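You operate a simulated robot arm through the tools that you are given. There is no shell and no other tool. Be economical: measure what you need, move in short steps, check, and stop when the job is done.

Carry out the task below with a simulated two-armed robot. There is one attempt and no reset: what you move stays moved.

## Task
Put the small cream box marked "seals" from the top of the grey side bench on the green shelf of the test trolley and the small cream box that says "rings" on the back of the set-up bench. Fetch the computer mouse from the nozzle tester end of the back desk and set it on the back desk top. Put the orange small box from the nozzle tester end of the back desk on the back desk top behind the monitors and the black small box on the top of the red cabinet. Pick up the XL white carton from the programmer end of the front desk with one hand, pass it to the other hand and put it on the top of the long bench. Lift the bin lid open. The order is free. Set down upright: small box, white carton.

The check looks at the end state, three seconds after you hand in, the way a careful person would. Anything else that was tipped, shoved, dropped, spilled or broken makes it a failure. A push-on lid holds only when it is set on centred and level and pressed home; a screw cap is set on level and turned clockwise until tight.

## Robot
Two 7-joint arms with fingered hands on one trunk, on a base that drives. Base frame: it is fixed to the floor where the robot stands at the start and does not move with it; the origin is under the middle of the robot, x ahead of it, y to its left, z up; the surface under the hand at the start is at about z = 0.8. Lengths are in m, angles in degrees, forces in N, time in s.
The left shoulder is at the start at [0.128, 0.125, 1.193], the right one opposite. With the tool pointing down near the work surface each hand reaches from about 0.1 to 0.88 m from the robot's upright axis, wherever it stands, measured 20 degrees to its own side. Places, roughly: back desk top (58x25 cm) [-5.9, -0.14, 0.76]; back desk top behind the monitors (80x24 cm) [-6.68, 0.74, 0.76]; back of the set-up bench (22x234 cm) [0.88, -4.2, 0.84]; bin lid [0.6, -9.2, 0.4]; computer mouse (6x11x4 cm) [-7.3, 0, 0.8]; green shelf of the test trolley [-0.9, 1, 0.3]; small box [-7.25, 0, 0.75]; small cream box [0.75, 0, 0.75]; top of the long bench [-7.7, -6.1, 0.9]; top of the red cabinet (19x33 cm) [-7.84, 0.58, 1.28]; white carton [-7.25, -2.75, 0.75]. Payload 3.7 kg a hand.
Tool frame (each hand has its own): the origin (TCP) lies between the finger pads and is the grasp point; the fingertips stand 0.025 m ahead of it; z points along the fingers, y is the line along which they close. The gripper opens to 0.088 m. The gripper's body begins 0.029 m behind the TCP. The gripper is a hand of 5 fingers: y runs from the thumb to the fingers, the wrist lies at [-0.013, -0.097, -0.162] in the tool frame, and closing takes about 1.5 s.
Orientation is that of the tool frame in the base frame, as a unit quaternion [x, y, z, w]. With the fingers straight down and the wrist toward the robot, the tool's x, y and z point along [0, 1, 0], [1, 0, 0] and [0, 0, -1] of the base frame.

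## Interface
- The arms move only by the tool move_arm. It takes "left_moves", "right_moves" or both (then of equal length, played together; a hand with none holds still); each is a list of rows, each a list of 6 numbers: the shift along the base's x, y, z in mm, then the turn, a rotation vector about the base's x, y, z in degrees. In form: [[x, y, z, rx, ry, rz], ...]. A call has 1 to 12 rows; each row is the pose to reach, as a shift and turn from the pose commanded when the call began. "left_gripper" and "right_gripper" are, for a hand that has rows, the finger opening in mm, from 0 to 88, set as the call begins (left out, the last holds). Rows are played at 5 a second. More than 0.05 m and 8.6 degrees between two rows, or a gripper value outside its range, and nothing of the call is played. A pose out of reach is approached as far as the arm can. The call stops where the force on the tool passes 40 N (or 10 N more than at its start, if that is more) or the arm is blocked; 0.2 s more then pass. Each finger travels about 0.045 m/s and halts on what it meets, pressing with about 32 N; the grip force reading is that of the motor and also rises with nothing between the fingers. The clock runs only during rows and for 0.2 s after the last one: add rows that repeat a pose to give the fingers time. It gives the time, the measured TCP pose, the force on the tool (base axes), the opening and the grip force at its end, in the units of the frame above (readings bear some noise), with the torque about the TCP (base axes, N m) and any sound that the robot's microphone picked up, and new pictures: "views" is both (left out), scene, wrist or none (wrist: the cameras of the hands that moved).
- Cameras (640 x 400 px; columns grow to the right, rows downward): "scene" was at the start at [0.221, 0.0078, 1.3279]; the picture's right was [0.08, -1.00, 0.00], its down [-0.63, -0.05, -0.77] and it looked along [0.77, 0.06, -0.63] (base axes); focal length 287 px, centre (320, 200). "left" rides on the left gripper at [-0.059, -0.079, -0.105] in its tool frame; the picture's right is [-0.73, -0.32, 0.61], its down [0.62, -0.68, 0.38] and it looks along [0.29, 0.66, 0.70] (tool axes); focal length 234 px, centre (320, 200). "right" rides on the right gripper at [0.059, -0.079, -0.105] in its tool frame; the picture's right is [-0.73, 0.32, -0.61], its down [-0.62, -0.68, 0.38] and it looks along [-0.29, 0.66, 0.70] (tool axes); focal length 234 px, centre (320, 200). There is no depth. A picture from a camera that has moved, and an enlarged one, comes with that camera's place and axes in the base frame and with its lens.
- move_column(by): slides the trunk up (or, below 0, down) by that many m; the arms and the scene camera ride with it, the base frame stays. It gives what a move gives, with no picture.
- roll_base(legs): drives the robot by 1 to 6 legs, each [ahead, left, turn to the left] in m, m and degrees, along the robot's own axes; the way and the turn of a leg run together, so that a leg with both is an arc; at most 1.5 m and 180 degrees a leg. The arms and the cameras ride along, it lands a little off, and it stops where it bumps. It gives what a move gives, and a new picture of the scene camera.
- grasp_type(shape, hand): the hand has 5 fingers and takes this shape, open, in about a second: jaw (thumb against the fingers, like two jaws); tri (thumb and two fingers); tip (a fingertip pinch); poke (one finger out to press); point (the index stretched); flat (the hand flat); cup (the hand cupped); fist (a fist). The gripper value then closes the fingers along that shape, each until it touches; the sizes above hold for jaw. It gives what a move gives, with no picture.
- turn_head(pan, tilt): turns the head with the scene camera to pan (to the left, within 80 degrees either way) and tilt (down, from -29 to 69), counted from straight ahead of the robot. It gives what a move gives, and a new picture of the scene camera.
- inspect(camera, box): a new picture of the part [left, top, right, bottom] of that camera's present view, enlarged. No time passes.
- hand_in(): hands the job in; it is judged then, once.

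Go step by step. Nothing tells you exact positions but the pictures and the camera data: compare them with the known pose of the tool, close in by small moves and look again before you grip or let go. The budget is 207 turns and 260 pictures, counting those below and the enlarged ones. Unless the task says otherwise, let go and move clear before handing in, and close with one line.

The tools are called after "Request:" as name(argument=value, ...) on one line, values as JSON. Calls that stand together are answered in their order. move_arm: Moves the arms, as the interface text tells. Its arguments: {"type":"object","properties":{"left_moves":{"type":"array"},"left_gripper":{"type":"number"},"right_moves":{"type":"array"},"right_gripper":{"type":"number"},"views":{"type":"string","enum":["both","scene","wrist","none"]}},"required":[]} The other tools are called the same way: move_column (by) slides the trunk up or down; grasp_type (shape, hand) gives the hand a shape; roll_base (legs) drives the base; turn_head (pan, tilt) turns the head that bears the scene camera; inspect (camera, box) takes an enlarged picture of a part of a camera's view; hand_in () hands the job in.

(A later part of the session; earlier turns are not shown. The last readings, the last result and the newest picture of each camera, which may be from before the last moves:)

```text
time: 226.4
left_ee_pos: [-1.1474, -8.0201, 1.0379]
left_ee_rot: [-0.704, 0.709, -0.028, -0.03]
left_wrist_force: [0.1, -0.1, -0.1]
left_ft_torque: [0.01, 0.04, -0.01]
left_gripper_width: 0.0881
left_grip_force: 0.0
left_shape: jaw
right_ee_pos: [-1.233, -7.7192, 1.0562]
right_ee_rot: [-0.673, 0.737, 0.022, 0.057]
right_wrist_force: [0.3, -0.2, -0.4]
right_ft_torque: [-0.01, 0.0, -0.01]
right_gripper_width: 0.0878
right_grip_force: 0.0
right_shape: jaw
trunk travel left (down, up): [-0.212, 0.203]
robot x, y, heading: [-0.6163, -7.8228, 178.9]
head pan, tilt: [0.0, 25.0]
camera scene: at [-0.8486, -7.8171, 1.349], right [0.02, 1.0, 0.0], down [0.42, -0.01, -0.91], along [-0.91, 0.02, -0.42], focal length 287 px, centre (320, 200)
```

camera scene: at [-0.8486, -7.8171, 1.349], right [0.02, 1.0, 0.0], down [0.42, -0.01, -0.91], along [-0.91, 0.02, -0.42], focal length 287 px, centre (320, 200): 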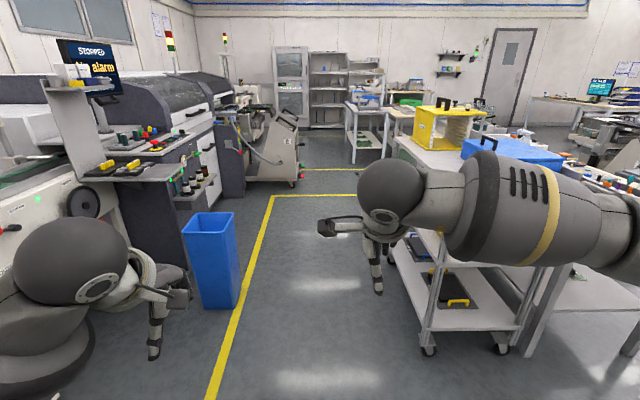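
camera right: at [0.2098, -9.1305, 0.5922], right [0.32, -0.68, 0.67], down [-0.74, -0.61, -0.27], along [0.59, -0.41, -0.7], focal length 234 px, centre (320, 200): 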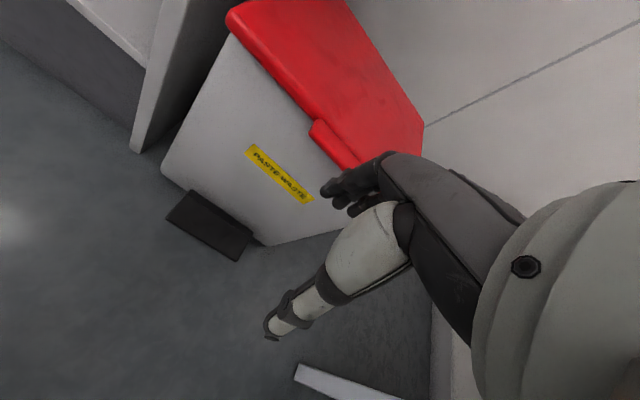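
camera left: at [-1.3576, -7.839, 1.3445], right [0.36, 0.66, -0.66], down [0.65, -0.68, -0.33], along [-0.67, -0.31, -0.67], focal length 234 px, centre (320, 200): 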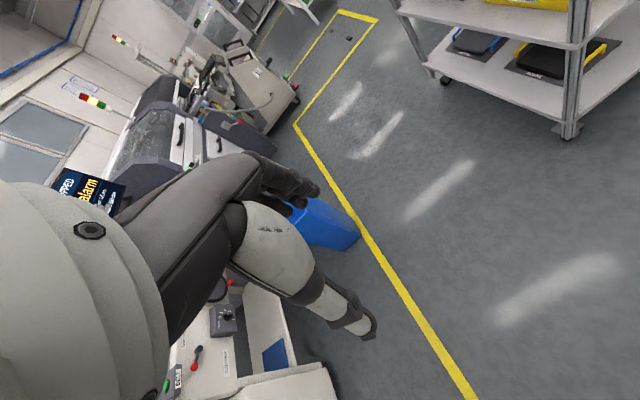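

Both arms are in travel pose. I'll drive along the aisle and look again.

Request:
roll_base(legs=[[1.4, 0, 1], [1.2, 0, 0]])

Request:
turn_head(pan=-50, tilt=20)

```text
time: 238.9
left_ee_pos: [-3.7161, -8.0045, 1.0368]
left_ee_rot: [0.713, -0.7, 0.028, 0.03]
left_wrist_force: [-0.1, 0.0, -0.4]
left_ft_torque: [0.02, 0.01, 0.01]
left_gripper_width: 0.0879
left_grip_force: 0.0
left_shape: jaw
right_ee_pos: [-3.8107, -7.7064, 1.0542]
right_ee_rot: [-0.683, 0.728, 0.022, 0.057]
right_wrist_force: [0.0, 0.3, -0.1]
right_ft_torque: [-0.02, -0.05, 0.01]
right_gripper_width: 0.0877
right_grip_force: 0.1
right_shape: jaw
trunk travel left (down, up): [-0.212, 0.203]
robot x, y, heading: [-3.1883, -7.7913, -179.7]
head pan, tilt: [0.0, 25.0]
camera scene: at [-3.4241, -7.7927, 1.3488], right [-0.01, 1.0, 0.0], down [0.42, 0.0, -0.91], along [-0.91, -0.01, -0.42], focal length 287 px, centre (320, 200)
```

scene: 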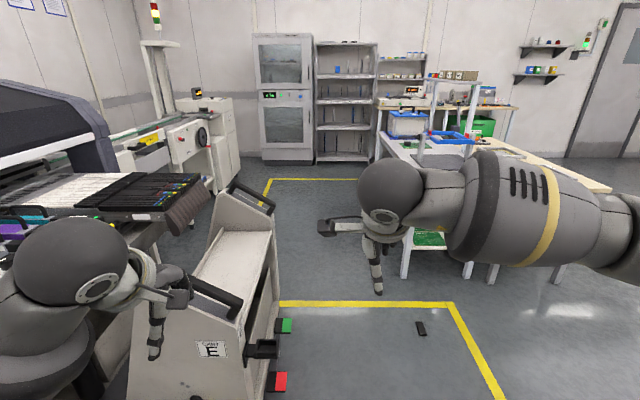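

```text
time: 240.1
left_ee_pos: [-3.7161, -8.0044, 1.0377]
left_ee_rot: [0.713, -0.7, 0.028, 0.03]
left_wrist_force: [0.0, 0.7, 0.0]
left_ft_torque: [0.0, -0.01, -0.02]
left_gripper_width: 0.0879
left_grip_force: 0.1
left_shape: jaw
right_ee_pos: [-3.8111, -7.7061, 1.055]
right_ee_rot: [-0.684, 0.727, 0.023, 0.058]
right_wrist_force: [0.2, 0.7, -0.1]
right_ft_torque: [-0.02, 0.02, 0.02]
right_gripper_width: 0.088
right_grip_force: 0.1
right_shape: jaw
trunk travel left (down, up): [-0.212, 0.203]
robot x, y, heading: [-3.1931, -7.7913, -179.6]
head pan, tilt: [-50.0, 20.0]
camera scene: at [-3.3924, -7.7211, 1.3569], right [0.76, 0.65, 0.0], down [0.22, -0.26, -0.94], along [-0.61, 0.71, -0.34], focal length 287 px, centre (320, 200)
```

scene: 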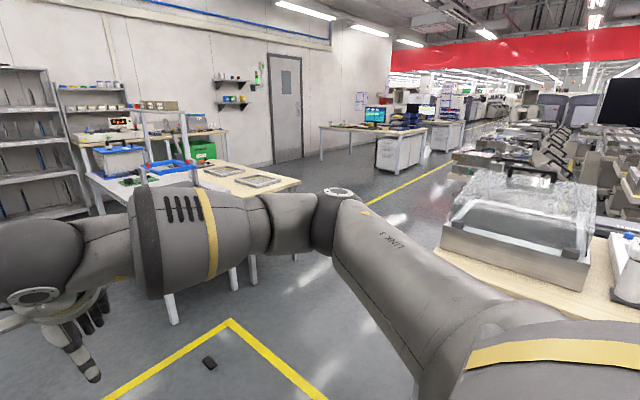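

I see the long bench near the far wall, and the corridor at x≈-5.2 to -6.9 leading to the desks. I'll move up to the gap and look north.

Request:
roll_base(legs=[[0.8, 0, 0], [0, 0, -90]])

Request:
turn_head(pan=0, tilt=30)

```text
time: 243.2
left_ee_pos: [-4.2491, -8.002, 1.0385]
left_ee_rot: [0.713, -0.7, 0.028, 0.03]
left_wrist_force: [0.3, 0.0, 0.2]
left_ft_torque: [-0.01, -0.01, 0.02]
left_gripper_width: 0.0877
left_grip_force: 0.1
left_shape: jaw
right_ee_pos: [-4.3418, -7.7039, 1.055]
right_ee_rot: [-0.682, 0.728, 0.023, 0.059]
right_wrist_force: [-0.4, 0.1, 0.2]
right_ft_torque: [0.03, 0.05, 0.0]
right_gripper_width: 0.088
right_grip_force: 0.0
right_shape: jaw
trunk travel left (down, up): [-0.212, 0.203]
robot x, y, heading: [-3.7254, -7.7913, -179.9]
head pan, tilt: [-50.0, 20.0]
stopped in leg 1: the robot was blocked; the commanded pose is now the measured one
camera scene: at [-3.9228, -7.7201, 1.3574], right [0.76, 0.65, 0.0], down [0.22, -0.26, -0.94], along [-0.61, 0.72, -0.34], focal length 287 px, centre (320, 200)
```

scene: 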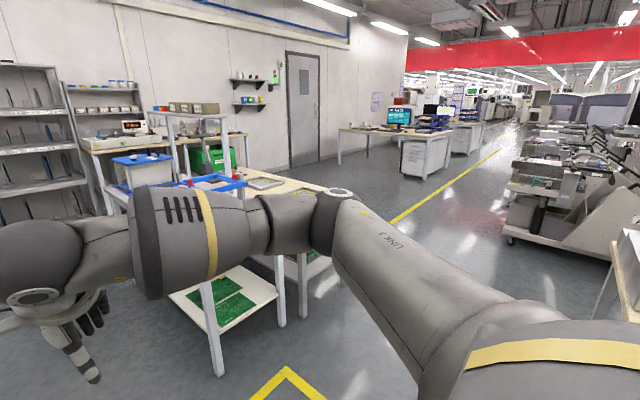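

```text
time: 244.3
left_ee_pos: [-4.2496, -8.0023, 1.0377]
left_ee_rot: [0.712, -0.701, 0.03, 0.03]
left_wrist_force: [-0.4, 0.1, -0.3]
left_ft_torque: [0.02, -0.02, -0.01]
left_gripper_width: 0.0878
left_grip_force: 0.0
left_shape: jaw
right_ee_pos: [-4.3428, -7.7033, 1.0529]
right_ee_rot: [-0.682, 0.728, 0.022, 0.059]
right_wrist_force: [0.7, -0.4, -0.8]
right_ft_torque: [-0.01, 0.01, 0.01]
right_gripper_width: 0.0876
right_grip_force: 0.1
right_shape: jaw
trunk travel left (down, up): [-0.212, 0.203]
robot x, y, heading: [-3.7271, -7.796, -179.7]
head pan, tilt: [0.0, 30.0]
camera scene: at [-3.9554, -7.7913, 1.3408], right [-0.01, 1.0, 0.0], down [0.5, 0.0, -0.87], along [-0.87, 0.0, -0.5], focal length 287 px, centre (320, 200)
```

scene: 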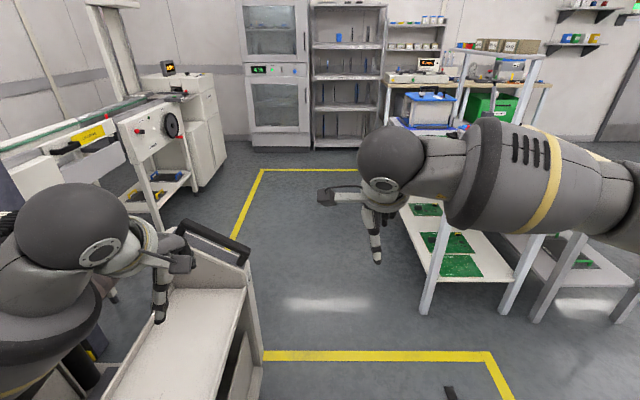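

The base touched the feeder cart on the left. I'll shift right, away from it, then forward and turn north through the gap at x≈-4.2.

Request:
roll_base(legs=[[0, -0.3, 0], [0.47, 0, 0], [0, 0, -90]])

```text
time: 253.8
left_ee_pos: [-4.3965, -6.9589, 1.037]
left_ee_rot: [0.003, 0.999, 0.0, -0.041]
left_wrist_force: [-0.8, 0.1, 0.4]
left_ft_torque: [0.01, 0.01, 0.0]
left_gripper_width: 0.0878
left_grip_force: 0.0
left_shape: jaw
right_ee_pos: [-4.0971, -6.8731, 1.0527]
right_ee_rot: [0.044, 0.997, -0.026, 0.057]
right_wrist_force: [-0.2, -0.1, -0.7]
right_ft_torque: [-0.03, 0.0, -0.02]
right_gripper_width: 0.0878
right_grip_force: 0.0
right_shape: jaw
trunk travel left (down, up): [-0.212, 0.203]
robot x, y, heading: [-4.1982, -7.4877, 89.1]
head pan, tilt: [0.0, 30.0]
camera scene: at [-4.1964, -7.2595, 1.3408], right [1.0, -0.02, 0.0], down [-0.01, -0.5, -0.87], along [0.01, 0.87, -0.5], focal length 287 px, centre (320, 200)
```

scene: 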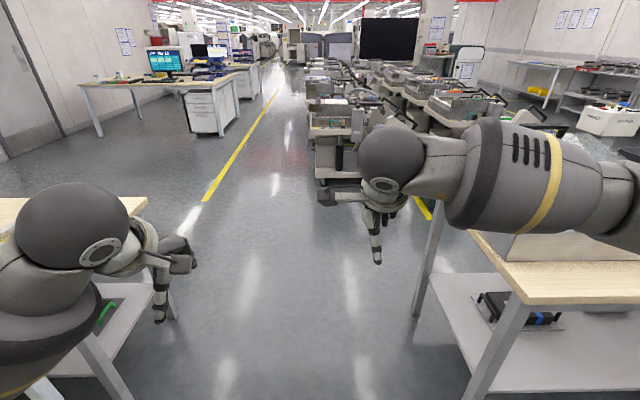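

Clear view of the front desk ahead-left. I'll drive to its near side, left end.

Request:
roll_base(legs=[[1.5, 0, 0.9], [0.2, 0, 0], [0.8, 1.2, 0], [0.8, 1.2, 0], [0.3, 0.5, 0]])

```text
time: 287.8
left_ee_pos: [-7.3395, -3.4116, 1.0377]
left_ee_rot: [-0.011, 0.999, -0.001, -0.041]
left_wrist_force: [-0.2, -0.3, 0.1]
left_ft_torque: [0.0, 0.0, 0.0]
left_gripper_width: 0.088
left_grip_force: 0.0
left_shape: jaw
right_ee_pos: [-7.0425, -3.317, 1.0531]
right_ee_rot: [0.028, 0.998, -0.025, 0.057]
right_wrist_force: [0.3, 0.0, 0.2]
right_ft_torque: [-0.03, 0.02, 0.03]
right_gripper_width: 0.0881
right_grip_force: 0.0
right_shape: jaw
trunk travel left (down, up): [-0.212, 0.203]
robot x, y, heading: [-7.1254, -3.9327, 90.8]
head pan, tilt: [0.0, 30.0]
camera scene: at [-7.1289, -3.7061, 1.3408], right [1.0, 0.01, 0.0], down [0.01, -0.5, -0.87], along [-0.01, 0.87, -0.5], focal length 287 px, centre (320, 200)
```

scene: 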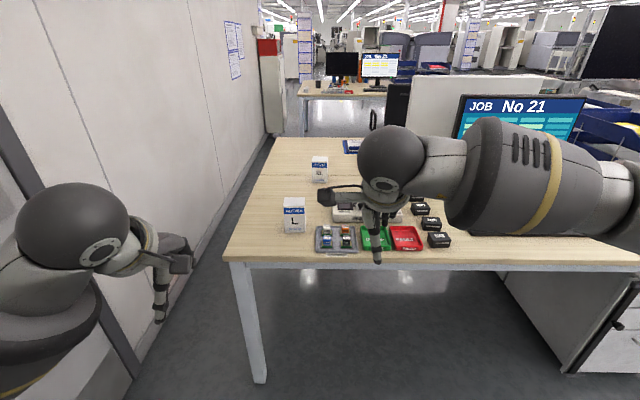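

I see white cartons on the left end of the desk. I'll zoom to find the XL one.

Request:
inspect(camera="scene", box=[240, 130, 440, 255])

```text
3.20 times, centred on (340, 192) of scene
camera zoom: at [-7.1289, -3.7061, 1.3408], right [1.0, 0.01, 0.0], down [0.01, -0.5, -0.87], along [-0.01, 0.87, -0.5], focal length 918 px, centre (256, 224)
```

zoom: 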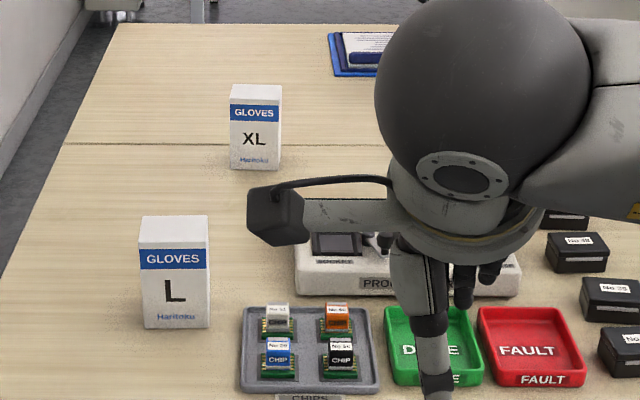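

XL is the farther carton, at about (-7.145, -2.516), standing 11 cm tall. I'll drive closer with hands high.

Request:
roll_base(legs=[[0.3, 0.1, -0.8], [0.3, 0, 0]])

Request:
turn_head(pan=0, tilt=42)

```text
time: 291.6
left_ee_pos: [-7.438, -2.8151, 1.0375]
left_ee_rot: [-0.006, 0.999, 0.0, -0.041]
left_wrist_force: [0.5, 0.7, 0.8]
left_ft_torque: [0.01, 0.01, -0.01]
left_gripper_width: 0.088
left_grip_force: 0.1
left_shape: jaw
right_ee_pos: [-7.139, -2.7214, 1.053]
right_ee_rot: [0.034, 0.997, -0.026, 0.058]
right_wrist_force: [0.7, 0.2, -0.6]
right_ft_torque: [-0.01, -0.04, 0.02]
right_gripper_width: 0.0882
right_grip_force: 0.1
right_shape: jaw
trunk travel left (down, up): [-0.212, 0.203]
robot x, y, heading: [-7.2268, -3.3436, 90.1]
head pan, tilt: [0.0, 30.0]
camera scene: at [-7.2306, -3.1101, 1.3407], right [1.0, 0.0, 0.0], down [0.0, -0.5, -0.87], along [0.0, 0.87, -0.5], focal length 287 px, centre (320, 200)
```

scene: 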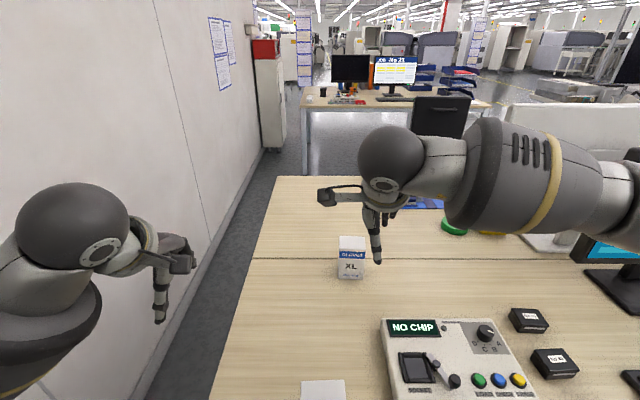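

```text
time: 292.3
left_ee_pos: [-7.4374, -2.8149, 1.0374]
left_ee_rot: [-0.007, 0.999, 0.0, -0.042]
left_wrist_force: [0.0, 0.2, 0.6]
left_ft_torque: [0.0, 0.02, 0.02]
left_gripper_width: 0.0877
left_grip_force: 0.1
left_shape: jaw
right_ee_pos: [-7.1396, -2.7225, 1.0532]
right_ee_rot: [0.034, 0.997, -0.025, 0.058]
right_wrist_force: [-0.2, 0.4, -0.3]
right_ft_torque: [0.01, 0.01, -0.01]
right_gripper_width: 0.0877
right_grip_force: 0.1
right_shape: jaw
trunk travel left (down, up): [-0.212, 0.203]
robot x, y, heading: [-7.2294, -3.3426, 90.1]
head pan, tilt: [0.0, 42.0]
camera scene: at [-7.2305, -3.1175, 1.3226], right [1.0, 0.0, 0.0], down [0.0, -0.67, -0.74], along [0.0, 0.74, -0.67], focal length 287 px, centre (320, 200)
```

scene: 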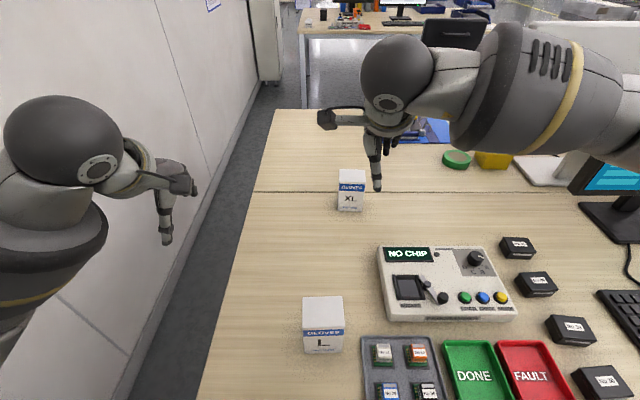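

XL centre is about (-7.143, -2.494), with its top near z 0.845. I'll bring the right hand in with a 45° side tilt (fingers down-left), leaving room for the left hand to take it from the other side.

Request:
move_arm(right_moves=[[12, 30, -5, 0.4, 7.3, 0], [25, 65, -15, 0.8, 14.6, 0], [37, 100, -30, 1.2, 22, 0], [50, 135, -50, 1.6, 29.3, 0], [62, 165, -75, 2, 36.6, 0], [75, 200, -100, 2.5, 44, 0], [87, 229, -130, 3, 51, 0], [87, 229, -140, 3, 51, 0]], right_gripper=88)

```text
time: 294.1
left_ee_pos: [-7.4375, -2.8149, 1.0369]
left_ee_rot: [-0.006, 0.999, 0.0, -0.041]
left_wrist_force: [0.0, 0.7, 0.8]
left_ft_torque: [-0.02, -0.02, 0.01]
left_gripper_width: 0.0879
left_grip_force: 0.0
left_shape: jaw
right_ee_pos: [-7.0692, -2.5173, 0.9175]
right_ee_rot: [0.021, 0.929, -0.012, -0.37]
right_wrist_force: [-0.9, 0.4, -0.2]
right_ft_torque: [-0.02, 0.0, 0.01]
right_gripper_width: 0.088
right_grip_force: 0.0
right_shape: jaw
right hand out of reach, approached as far as the arm can: row 7, 8
trunk travel left (down, up): [-0.212, 0.203]
robot x, y, heading: [-7.2252, -3.3403, 90.3]
head pan, tilt: [0.0, 42.0]
camera scene: at [-7.2304, -3.1167, 1.3224], right [1.0, 0.0, 0.0], down [0.0, -0.67, -0.74], along [0.0, 0.74, -0.67], focal length 287 px, centre (320, 200)
camera right: at [-7.043, -2.594, 1.0363], right [0.95, 0.29, -0.07], down [0.17, -0.71, -0.68], along [-0.25, 0.64, -0.73], focal length 234 px, centre (320, 200)
```

scene: 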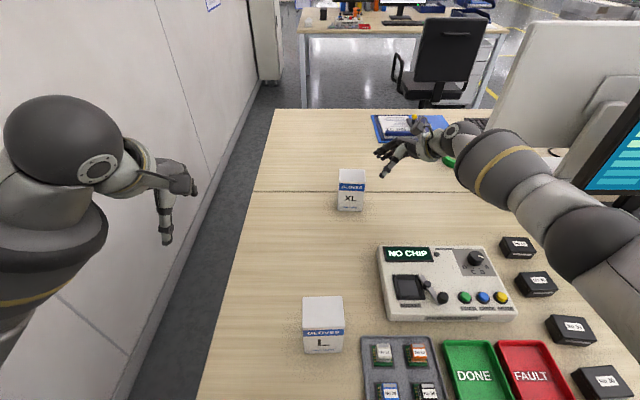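
right: 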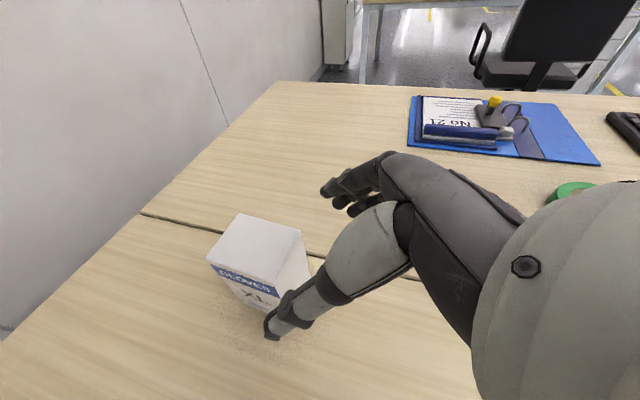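

The tilt works well. I'll advance the base 5 cm for reach, then line up along the approach direction.

Request:
roll_base(legs=[[0.05, 0, 0]])

Request:
move_arm(right_moves=[[0, -15, -20, 0, 0, 0], [-2, -31, -40, 0, 0, 0], [-2, -31, -40, 0, 0, 0]])

```text
time: 295.1
left_ee_pos: [-7.4394, -2.7781, 1.0378]
left_ee_rot: [-0.009, 0.999, 0.001, -0.04]
left_wrist_force: [0.2, 0.0, -0.4]
left_ft_torque: [0.0, -0.01, 0.0]
left_gripper_width: 0.0881
left_grip_force: 0.0
left_shape: jaw
right_ee_pos: [-7.0716, -2.4782, 0.9195]
right_ee_rot: [0.018, 0.929, -0.012, -0.369]
right_wrist_force: [-0.4, 0.4, 0.1]
right_ft_torque: [0.03, -0.01, -0.03]
right_gripper_width: 0.088
right_grip_force: 0.0
right_shape: jaw
trunk travel left (down, up): [-0.212, 0.203]
robot x, y, heading: [-7.2261, -3.305, 90.5]
head pan, tilt: [0.0, 42.0]
stopped in leg 1: the robot was blocked; the commanded pose is now the measured one
camera scene: at [-7.2305, -3.079, 1.3228], right [1.0, 0.01, 0.0], down [0.01, -0.67, -0.74], along [-0.01, 0.74, -0.67], focal length 287 px, centre (320, 200)
```

scene: 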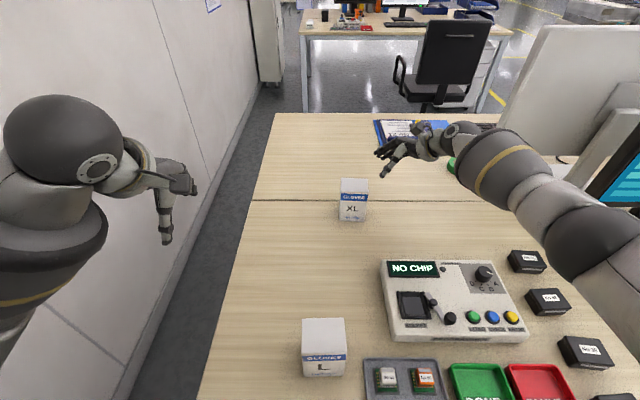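

```text
time: 295.9
left_ee_pos: [-7.4401, -2.776, 1.0379]
left_ee_rot: [-0.009, 0.999, 0.001, -0.04]
left_wrist_force: [-1.1, -0.2, 0.5]
left_ft_torque: [-0.01, -0.01, -0.04]
left_gripper_width: 0.088
left_grip_force: 0.0
left_shape: jaw
right_ee_pos: [-7.0736, -2.5082, 0.8783]
right_ee_rot: [0.019, 0.929, -0.013, -0.37]
right_wrist_force: [-0.3, 0.1, 0.5]
right_ft_torque: [-0.01, -0.04, 0.01]
right_gripper_width: 0.0878
right_grip_force: 0.0
right_shape: jaw
trunk travel left (down, up): [-0.212, 0.203]
robot x, y, heading: [-7.2268, -3.3049, 90.3]
head pan, tilt: [0.0, 42.0]
camera scene: at [-7.2307, -3.0778, 1.3226], right [1.0, 0.01, 0.0], down [0.01, -0.67, -0.74], along [-0.01, 0.74, -0.67], focal length 287 px, centre (320, 200)
camera right: at [-7.048, -2.5848, 0.9978], right [0.95, 0.3, -0.07], down [0.17, -0.71, -0.68], along [-0.25, 0.64, -0.73], focal length 234 px, centre (320, 200)
```

scene: 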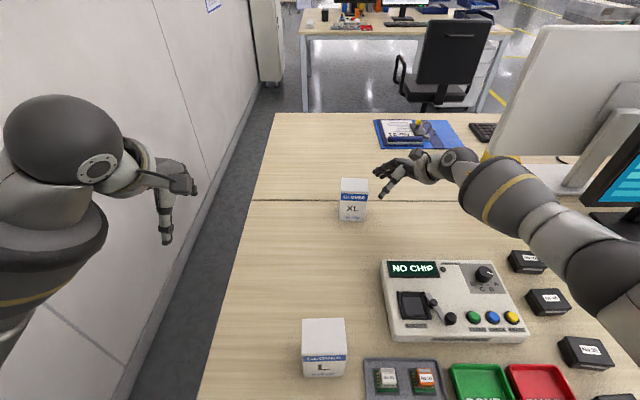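
right: 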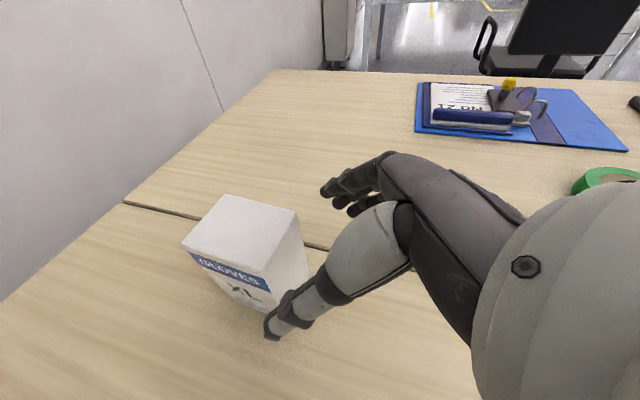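

The box measurement is consistent. I'll go in along the tilt direction to the grip pose.

Request:
move_arm(right_moves=[[0, 10, 0, 0, 0, 0], [-20, 10, -21, 0, 0, 0], [-40, 10, -42, 0, 0, 0], [-58, 10, -63, 0, 0, 0], [-58, 10, -63, 0, 0, 0]], views="wrist")

Request:
inspect(camera="scene", box=[290, 130, 450, 240])

```text
time: 297.1
left_ee_pos: [-7.4397, -2.7757, 1.0375]
left_ee_rot: [-0.008, 0.999, 0.001, -0.041]
left_wrist_force: [-0.3, 0.0, 0.1]
left_ft_torque: [0.02, -0.03, 0.03]
left_gripper_width: 0.088
left_grip_force: 0.1
left_shape: jaw
right_ee_pos: [-7.1151, -2.5007, 0.8361]
right_ee_rot: [0.019, 0.929, -0.011, -0.368]
right_wrist_force: [0.8, 0.3, 0.0]
right_ft_torque: [0.01, 0.02, 0.01]
right_gripper_width: 0.0881
right_grip_force: 0.3
right_shape: jaw
right hand out of reach, approached as far as the arm can: row 4, 5
trunk travel left (down, up): [-0.212, 0.203]
robot x, y, heading: [-7.2256, -3.2992, 90.6]
head pan, tilt: [0.0, 42.0]
camera right: at [-7.0877, -2.5762, 0.9559], right [0.95, 0.29, -0.07], down [0.17, -0.71, -0.68], along [-0.25, 0.64, -0.73], focal length 234 px, centre (320, 200)
```

right: 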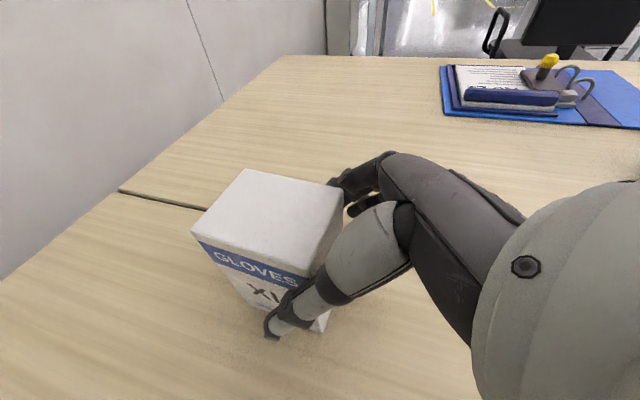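

```text
3.64 times, centred on (370, 185) of scene
camera zoom: at [-7.2306, -3.0776, 1.3225], right [1.0, 0.01, 0.0], down [0.01, -0.67, -0.74], along [-0.01, 0.74, -0.67], focal length 1043 px, centre (138, 254)
```

zoom: 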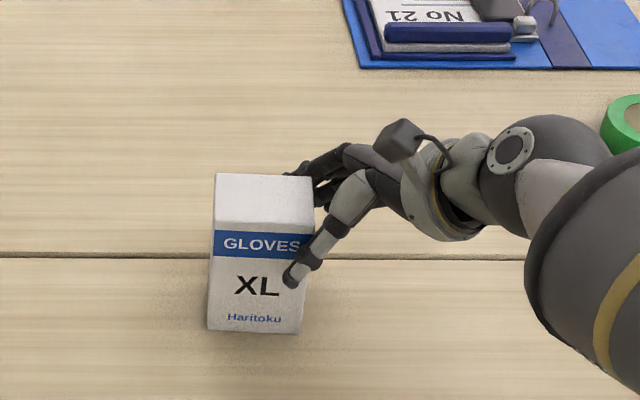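

The thumb and fingers straddle the right part of the box. I'll shift the base 2 cm left for a deeper grip, then close and lift.

Request:
roll_base(legs=[[0, 0.018, 0]])

Request:
move_arm(right_moves=[[0, 0, 0, 0, 0, 0], [0, 0, 0, 0, 0, 0], [0, 0, 0, 0, 0, 0], [0, 0, 0, 0, 0, 0], [0, 0, 0, 0, 0, 0], [0, 0, 0, 0, 0, 0], [0, 0, 0, 0, 0, 0], [0, 0, 15, 0, 0, 0], [0, -10, 40, 0, 0, 0], [0, -40, 75, 0, 0, 0], [0, -75, 100, 0, 0, 0]], right_gripper=0)

```text
time: 298.0
left_ee_pos: [-7.4573, -2.776, 1.0361]
left_ee_rot: [-0.008, 0.999, 0.001, -0.04]
left_wrist_force: [-0.4, -0.4, 0.3]
left_ft_torque: [-0.01, 0.01, 0.02]
left_gripper_width: 0.0881
left_grip_force: 0.0
left_shape: jaw
right_ee_pos: [-7.1308, -2.4998, 0.8373]
right_ee_rot: [0.02, 0.929, -0.012, -0.368]
right_wrist_force: [0.1, -0.8, 0.7]
right_ft_torque: [0.0, 0.03, 0.07]
right_gripper_width: 0.0878
right_grip_force: 0.0
right_shape: jaw
trunk travel left (down, up): [-0.212, 0.203]
robot x, y, heading: [-7.2473, -3.3001, 90.2]
head pan, tilt: [0.0, 42.0]
camera scene: at [-7.2494, -3.0779, 1.3225], right [1.0, 0.01, 0.0], down [0.01, -0.67, -0.74], along [-0.01, 0.74, -0.67], focal length 287 px, centre (320, 200)
```

scene: 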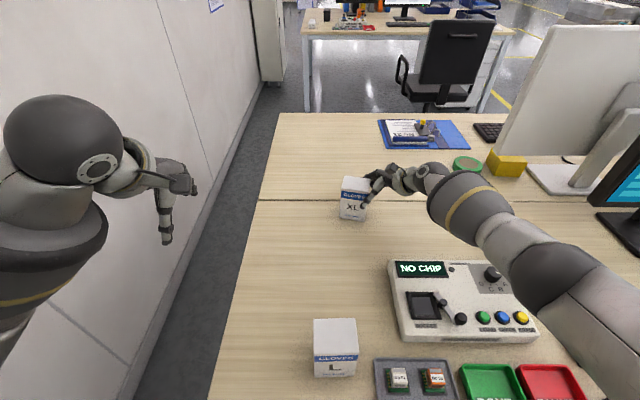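

```text
time: 300.4
left_ee_pos: [-7.4573, -2.7764, 1.038]
left_ee_rot: [-0.008, 0.999, -0.001, -0.042]
left_wrist_force: [0.6, -0.9, 0.3]
left_ft_torque: [0.0, 0.01, -0.01]
left_gripper_width: 0.088
left_grip_force: 0.1
left_shape: jaw
right_ee_pos: [-7.1334, -2.5789, 0.937]
right_ee_rot: [0.02, 0.929, -0.013, -0.368]
right_wrist_force: [0.4, -1.2, -2.1]
right_ft_torque: [0.04, -0.08, 0.01]
right_gripper_width: 0.0495
right_grip_force: 31.5
right_shape: jaw
trunk travel left (down, up): [-0.212, 0.203]
robot x, y, heading: [-7.2423, -3.3018, 90.6]
head pan, tilt: [0.0, 42.0]
camera scene: at [-7.2485, -3.0784, 1.3227], right [1.0, 0.01, 0.0], down [0.01, -0.67, -0.74], along [-0.01, 0.74, -0.67], focal length 287 px, centre (320, 200)
camera right: at [-7.1071, -2.6546, 1.0557], right [0.95, 0.29, -0.07], down [0.17, -0.71, -0.68], along [-0.25, 0.64, -0.73], focal length 234 px, centre (320, 200)
```

scene: 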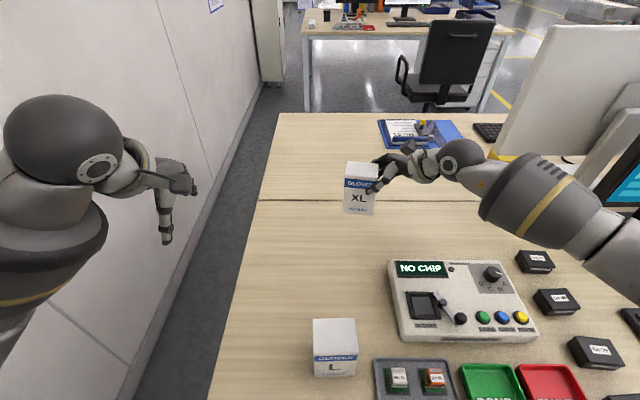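
right: 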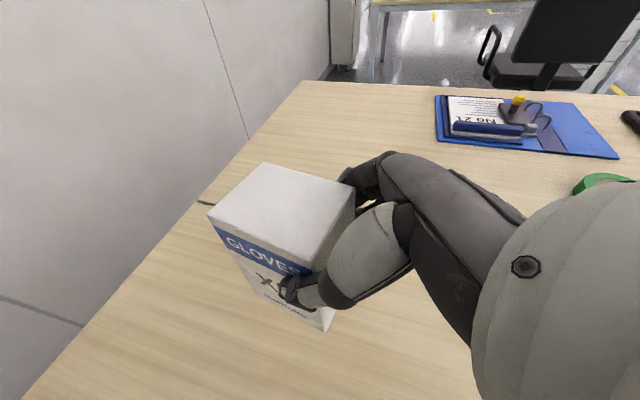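

The XL carton is held level. I'll bring it in front of me and bring the left hand alongside with the mirrored tilt.

Request:
move_arm(right_moves=[[-13, -35, 14, 0, 0, 0], [-26, -70, 28, 0, 0, 0], [-39, -105, 42, 0, 0, 0], [-52, -140, 56, 0, 0, 0], [-65, -175, 70, 0, 0, 0], [-78, -205, 84, 0, 0, 0], [-91, -221, 93, 0, 0, 0], [-91, -221, 93, 0, 0, 0]], left_moves=[[0, -3, 5, 0, -7, 0], [0, -6, 10, 0, -14, 0], [0, -10, 15, 0, -21, 0], [10, -14, 20, 0, -28, 0], [30, -18, 23, 0, -36, 0], [60, -22, 26, 0, -43, 0], [90, -22, 26, 0, -50, 0], [110, -22, 26, 0, -50, 0]], left_gripper=88)

```text
time: 302.2
left_ee_pos: [-7.3459, -2.7973, 1.0626]
left_ee_rot: [-0.008, 0.923, -0.003, 0.386]
left_wrist_force: [0.1, 0.3, 0.1]
left_ft_torque: [0.03, 0.03, 0.02]
left_gripper_width: 0.088
left_grip_force: 0.0
left_shape: jaw
right_ee_pos: [-7.2236, -2.7971, 1.0308]
right_ee_rot: [0.02, 0.929, -0.012, -0.369]
right_wrist_force: [0.1, -0.5, -2.7]
right_ft_torque: [0.0, -0.07, -0.03]
right_gripper_width: 0.0494
right_grip_force: 32.3
right_shape: jaw
trunk travel left (down, up): [-0.212, 0.203]
robot x, y, heading: [-7.245, -3.297, 90.5]
head pan, tilt: [0.0, 42.0]
camera scene: at [-7.2484, -3.0776, 1.3225], right [1.0, 0.01, 0.0], down [0.01, -0.67, -0.74], along [-0.01, 0.74, -0.67], focal length 287 px, centre (320, 200)
camera right: at [-7.1968, -2.8718, 1.1496], right [0.95, 0.29, -0.07], down [0.17, -0.71, -0.68], along [-0.25, 0.64, -0.73], focal length 234 px, centre (320, 200)
camera left: at [-7.3786, -2.8751, 1.1788], right [0.95, -0.31, 0.09], down [-0.16, -0.69, -0.7], along [0.28, 0.65, -0.7], focal length 234 px, centre (320, 200)
```

scene: 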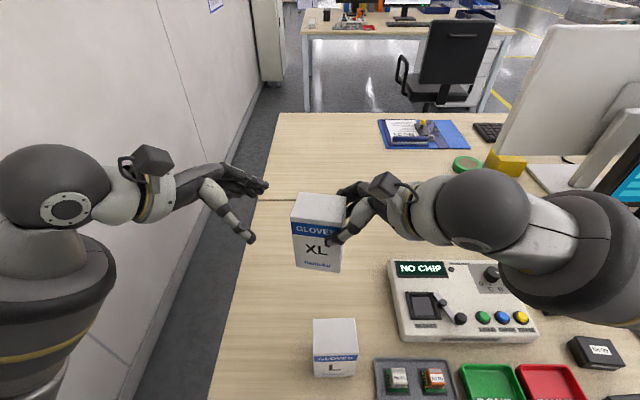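
right: 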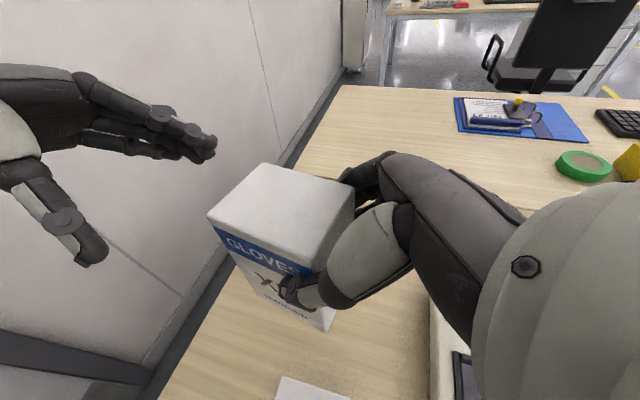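
left: 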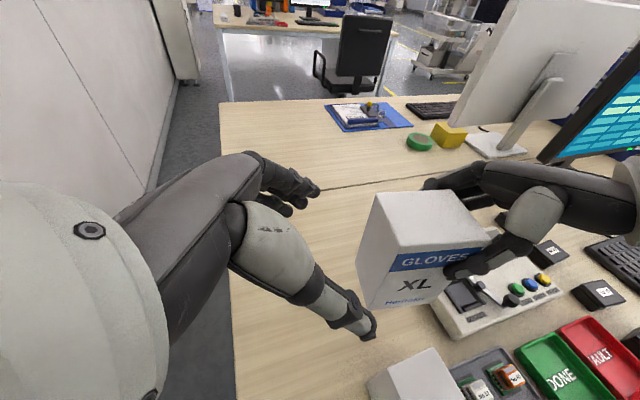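

Both hands are arranged nicely around the carton. I'll slide the left hand onto it.

Request:
move_arm(left_moves=[[25, 1, -20, 0, 0, 0], [50, 1, -40, 0, 0, 0], [80, 1, -64, 0, 0, 0], [80, 1, -64, 0, 0, 0]])

```text
time: 303.2
left_ee_pos: [-7.2701, -2.7946, 0.9986]
left_ee_rot: [-0.011, 0.923, -0.002, 0.386]
left_wrist_force: [-14.2, 4.3, 2.5]
left_ft_torque: [0.03, -0.18, 0.51]
left_gripper_width: 0.0879
left_grip_force: 0.0
left_shape: jaw
right_ee_pos: [-7.2218, -2.7963, 1.0307]
right_ee_rot: [0.021, 0.93, -0.012, -0.366]
right_wrist_force: [14.5, -4.5, -5.6]
right_ft_torque: [-0.21, -0.48, -0.31]
right_gripper_width: 0.0493
right_grip_force: 31.8
right_shape: jaw
trunk travel left (down, up): [-0.212, 0.203]
robot x, y, heading: [-7.2478, -3.3021, 90.2]
head pan, tilt: [0.0, 42.0]
camera scene: at [-7.2489, -3.0778, 1.3226], right [1.0, 0.01, 0.0], down [0.01, -0.67, -0.74], along [-0.01, 0.74, -0.67], focal length 287 px, centre (320, 200)
camera left: at [-7.3017, -2.8719, 1.1146], right [0.95, -0.31, 0.09], down [-0.15, -0.69, -0.7], along [0.28, 0.65, -0.7], focal length 234 px, centre (320, 200)
```

scene: 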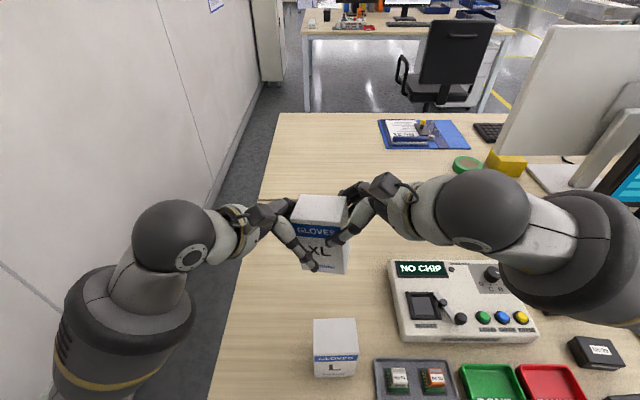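
left: 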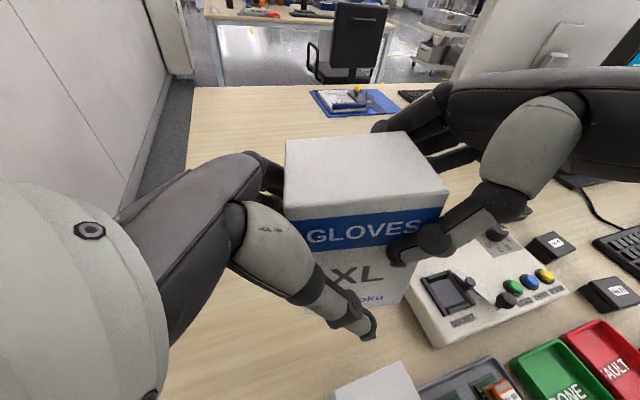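

The hand's web is touching the carton's side. I'll ease back slightly and close the left hand.

Request:
move_arm(left_moves=[[-5, 0, 2, 0, 0, 0], [-7, 0, 3, 0, 0, 0], [-7, 0, 3, 0, 0, 0], [-7, 0, 3, 0, 0, 0], [-7, 0, 3, 0, 0, 0], [-7, 0, 3, 0, 0, 0], [-7, 0, 3, 0, 0, 0], [-7, 0, 3, 0, 0, 0]], left_gripper=0)

```text
time: 305.0
left_ee_pos: [-7.2753, -2.7948, 1.0011]
left_ee_rot: [-0.009, 0.923, -0.004, 0.386]
left_wrist_force: [-6.6, 3.6, 1.5]
left_ft_torque: [-0.09, -0.15, 0.11]
left_gripper_width: 0.055
left_grip_force: 32.2
left_shape: jaw
right_ee_pos: [-7.2221, -2.7965, 1.03]
right_ee_rot: [0.019, 0.929, -0.012, -0.368]
right_wrist_force: [6.8, -4.2, -3.6]
right_ft_torque: [-0.01, -0.17, 0.01]
right_gripper_width: 0.0494
right_grip_force: 32.1
right_shape: jaw
trunk travel left (down, up): [-0.212, 0.203]
robot x, y, heading: [-7.2488, -3.3007, 90.4]
head pan, tilt: [0.0, 42.0]
camera scene: at [-7.2487, -3.0777, 1.3225], right [1.0, 0.01, 0.0], down [0.01, -0.67, -0.74], along [-0.01, 0.74, -0.67], focal length 287 px, centre (320, 200)
camera left: at [-7.307, -2.873, 1.1182], right [0.95, -0.31, 0.09], down [-0.16, -0.69, -0.7], along [0.28, 0.65, -0.7], focal length 234 px, centre (320, 200)
```

scene: 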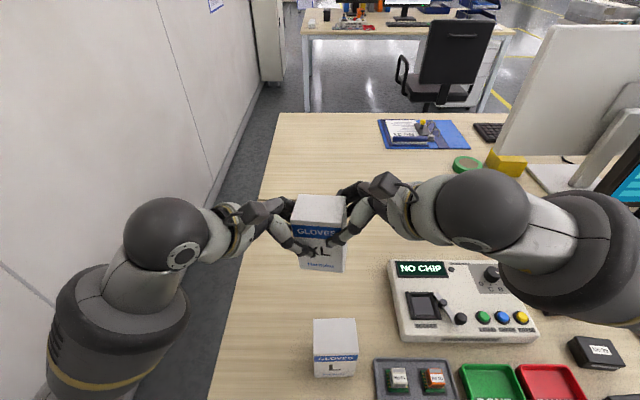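
left: 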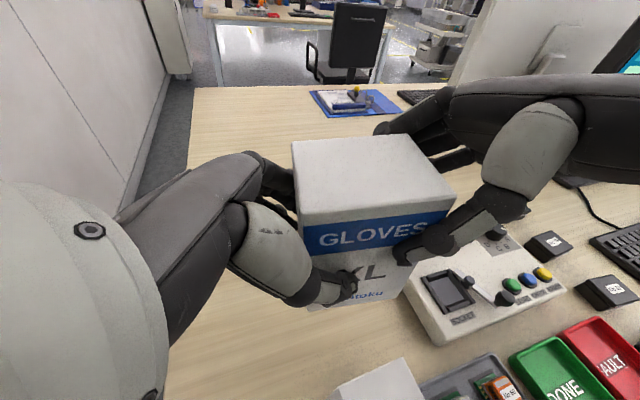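

The left hand has it. I'll open the right hand and withdraw it along its approach direction.

Request:
move_arm(right_moves=[[0, 0, 0, 0, 0, 0], [0, 0, 0, 0, 0, 0], [0, 0, 0, 0, 0, 0], [0, 0, 0, 0, 0, 0], [0, 0, 0, 0, 0, 0], [15, 0, 12, 0, 0, 0], [35, 0, 28, 0, 0, 0], [65, 0, 50, 0, 0, 0], [95, 0, 70, 0, 0, 0]], right_gripper=88)

```text
time: 307.0
left_ee_pos: [-7.2752, -2.7965, 1.0014]
left_ee_rot: [-0.009, 0.923, -0.004, 0.385]
left_wrist_force: [0.0, 0.1, 0.1]
left_ft_torque: [-0.01, 0.03, 0.01]
left_gripper_width: 0.0534
left_grip_force: 31.9
left_shape: jaw
right_ee_pos: [-7.1277, -2.7972, 1.0992]
right_ee_rot: [0.019, 0.929, -0.012, -0.369]
right_wrist_force: [-0.2, -0.2, -1.1]
right_ft_torque: [0.0, 0.02, 0.01]
right_gripper_width: 0.0876
right_grip_force: 0.1
right_shape: jaw
trunk travel left (down, up): [-0.212, 0.203]
robot x, y, heading: [-7.2438, -3.3045, 90.5]
head pan, tilt: [0.0, 42.0]
camera scene: at [-7.2484, -3.0782, 1.3226], right [1.0, 0.01, 0.0], down [0.01, -0.67, -0.74], along [-0.01, 0.74, -0.67], focal length 287 px, centre (320, 200)
camera right: at [-7.1014, -2.8732, 1.2193], right [0.95, 0.29, -0.07], down [0.17, -0.71, -0.68], along [-0.25, 0.64, -0.73], focal length 234 px, centre (320, 200)
```

scene: 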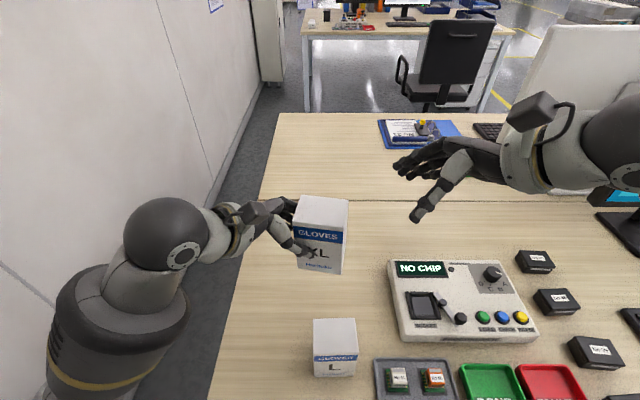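
right: 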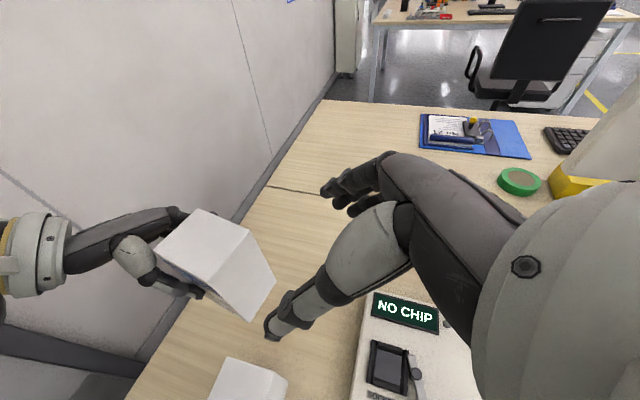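

Handover done. I'll level the right hand, back off and turn to look at the long bench.

Request:
move_arm(right_moves=[[0, -5, 0, 0, -8, 0], [0, -10, 0, 0, -16, 0], [0, -15, 0, 0, -24, 0], [0, -20, -10, 0, -32, 0], [0, -25, -20, 0, -40, 0], [0, -25, -30, 0, -45, 0]], views="none")

Request:
roll_base(legs=[[-0.9, -0.25, 0], [0, 0, 180]])

Request:
turn_head(pan=0, tilt=25)

```text
time: 308.4
left_ee_pos: [-7.2749, -2.7951, 1.0012]
left_ee_rot: [-0.008, 0.923, -0.004, 0.384]
left_wrist_force: [-0.4, 1.0, -0.1]
left_ft_torque: [-0.01, 0.09, 0.02]
left_gripper_width: 0.0536
left_grip_force: 31.7
left_shape: jaw
right_ee_pos: [-7.1279, -2.8216, 1.07]
right_ee_rot: [0.022, 1.0, -0.004, 0.017]
right_wrist_force: [-0.7, -0.3, 0.4]
right_ft_torque: [0.0, 0.02, -0.02]
right_gripper_width: 0.0879
right_grip_force: 0.0
right_shape: jaw
trunk travel left (down, up): [-0.212, 0.203]
robot x, y, heading: [-7.2445, -3.3002, 90.4]
head pan, tilt: [0.0, 42.0]
```

```text
time: 320.5
left_ee_pos: [-6.9611, -4.6905, 1.0021]
left_ee_rot: [0.923, 0.001, -0.385, -0.007]
left_wrist_force: [0.1, -0.5, 0.3]
left_ft_torque: [0.03, -0.08, 0.01]
left_gripper_width: 0.053
left_grip_force: 32.1
left_shape: jaw
right_ee_pos: [-7.1072, -4.6625, 1.0703]
right_ee_rot: [0.999, -0.03, -0.015, -0.004]
right_wrist_force: [-0.9, 0.4, 0.1]
right_ft_torque: [0.01, 0.04, -0.02]
right_gripper_width: 0.0877
right_grip_force: 0.0
right_shape: jaw
trunk travel left (down, up): [-0.212, 0.203]
robot x, y, heading: [-6.9822, -4.1831, -90.4]
head pan, tilt: [0.0, 42.0]
camera scene: at [-6.9863, -4.4061, 1.3225], right [-1.0, 0.01, 0.0], down [0.01, 0.67, -0.74], along [-0.01, -0.74, -0.67], focal length 287 px, centre (320, 200)
```

scene: 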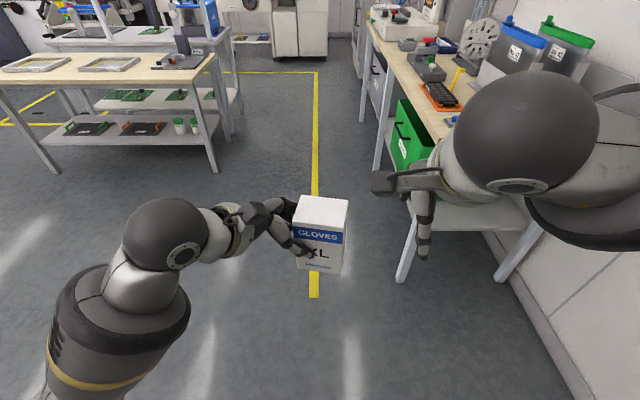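

```text
time: 321.3
left_ee_pos: [-6.9616, -4.6908, 1.0021]
left_ee_rot: [0.923, 0.001, -0.385, -0.007]
left_wrist_force: [0.0, -0.2, 0.4]
left_ft_torque: [0.01, -0.07, -0.04]
left_gripper_width: 0.0532
left_grip_force: 32.1
left_shape: jaw
right_ee_pos: [-7.1072, -4.662, 1.0694]
right_ee_rot: [0.999, -0.031, -0.015, -0.005]
right_wrist_force: [0.5, 0.6, 0.5]
right_ft_torque: [-0.02, -0.02, -0.03]
right_gripper_width: 0.088
right_grip_force: 0.1
right_shape: jaw
trunk travel left (down, up): [-0.212, 0.203]
robot x, y, heading: [-6.9838, -4.1814, -90.7]
head pan, tilt: [0.0, 25.0]
camera scene: at [-6.9864, -4.4146, 1.3487], right [-1.0, 0.01, 0.0], down [0.0, 0.42, -0.91], along [-0.01, -0.91, -0.42], focal length 287 px, centre (320, 200)
```

scene: 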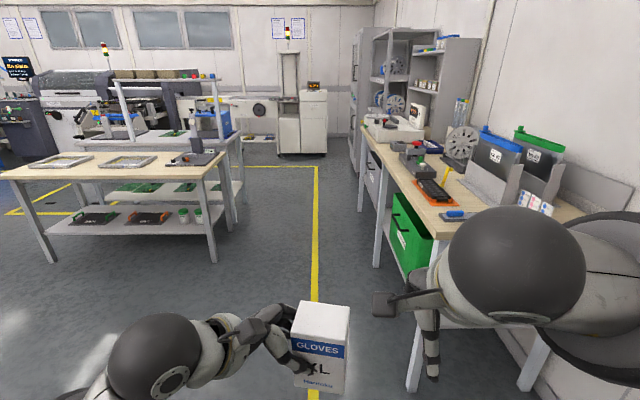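

The long bench runs along the right wall with its front edge near x≈-7.3. I'll raise the trunk, drive alongside and face it.

Request:
move_column(by=0.15)

Request:
roll_base(legs=[[1.1, 0.2, 0.5], [0, 0, -90]])

Request:
turn_head(pan=0, tilt=40)

```text
time: 323.1
left_ee_pos: [-6.9614, -4.6901, 1.1519]
left_ee_rot: [0.923, 0.002, -0.385, -0.007]
left_wrist_force: [0.3, 0.4, -2.2]
left_ft_torque: [0.02, -0.07, 0.01]
left_gripper_width: 0.0531
left_grip_force: 31.8
left_shape: jaw
right_ee_pos: [-7.108, -4.6628, 1.2197]
right_ee_rot: [0.999, -0.031, -0.015, -0.005]
right_wrist_force: [0.2, -0.6, -0.2]
right_ft_torque: [0.0, -0.02, 0.0]
right_gripper_width: 0.0881
right_grip_force: 0.0
right_shape: jaw
trunk travel left (down, up): [-0.362, 0.053]
robot x, y, heading: [-6.9852, -4.1848, -90.3]
head pan, tilt: [0.0, 25.0]
```

```text
time: 332.7
left_ee_pos: [-7.2861, -5.3067, 1.1512]
left_ee_rot: [-0.652, 0.653, 0.267, 0.278]
left_wrist_force: [-0.8, 0.7, -1.7]
left_ft_torque: [-0.03, -0.02, -0.03]
left_gripper_width: 0.053
left_grip_force: 32.3
left_shape: jaw
right_ee_pos: [-7.2597, -5.1585, 1.219]
right_ee_rot: [-0.685, 0.729, 0.008, 0.013]
right_wrist_force: [0.0, -0.8, 0.7]
right_ft_torque: [-0.05, -0.02, -0.03]
right_gripper_width: 0.0877
right_grip_force: 0.1
right_shape: jaw
trunk travel left (down, up): [-0.362, 0.053]
robot x, y, heading: [-6.7832, -5.2876, 179.4]
head pan, tilt: [0.0, 25.0]
camera scene: at [-6.9157, -5.2825, 1.5037], right [0.01, 1.0, 0.0], down [0.42, 0.0, -0.91], along [-0.91, 0.01, -0.42], focal length 287 px, centre (320, 200)
```

scene: 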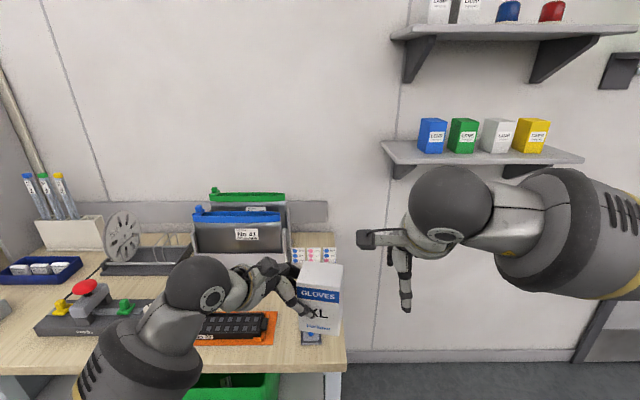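

```text
time: 333.4
left_ee_pos: [-7.2876, -5.306, 1.1531]
left_ee_rot: [0.653, -0.652, -0.267, -0.277]
left_wrist_force: [-0.5, 1.0, -2.2]
left_ft_torque: [-0.06, 0.0, -0.01]
left_gripper_width: 0.0529
left_grip_force: 32.1
left_shape: jaw
right_ee_pos: [-7.2594, -5.1592, 1.2192]
right_ee_rot: [-0.684, 0.729, 0.007, 0.013]
right_wrist_force: [0.2, -0.7, 0.0]
right_ft_torque: [-0.02, 0.0, 0.05]
right_gripper_width: 0.0877
right_grip_force: 0.0
right_shape: jaw
trunk travel left (down, up): [-0.362, 0.053]
robot x, y, heading: [-6.78, -5.289, 179.7]
head pan, tilt: [0.0, 40.0]
camera scene: at [-6.9086, -5.2827, 1.4805], right [0.01, 1.0, 0.0], down [0.64, -0.01, -0.77], along [-0.77, 0.01, -0.64], focal length 287 px, centre (320, 200)
```

scene: 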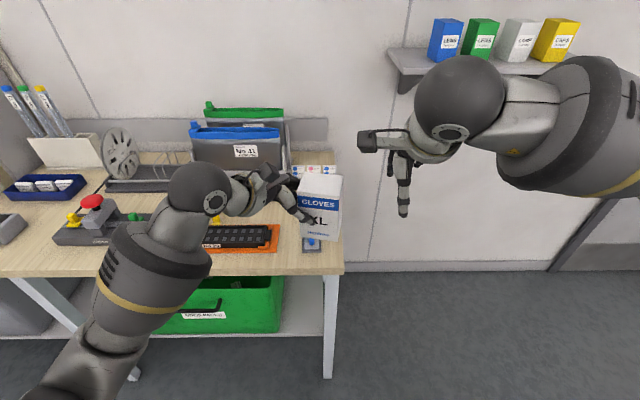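

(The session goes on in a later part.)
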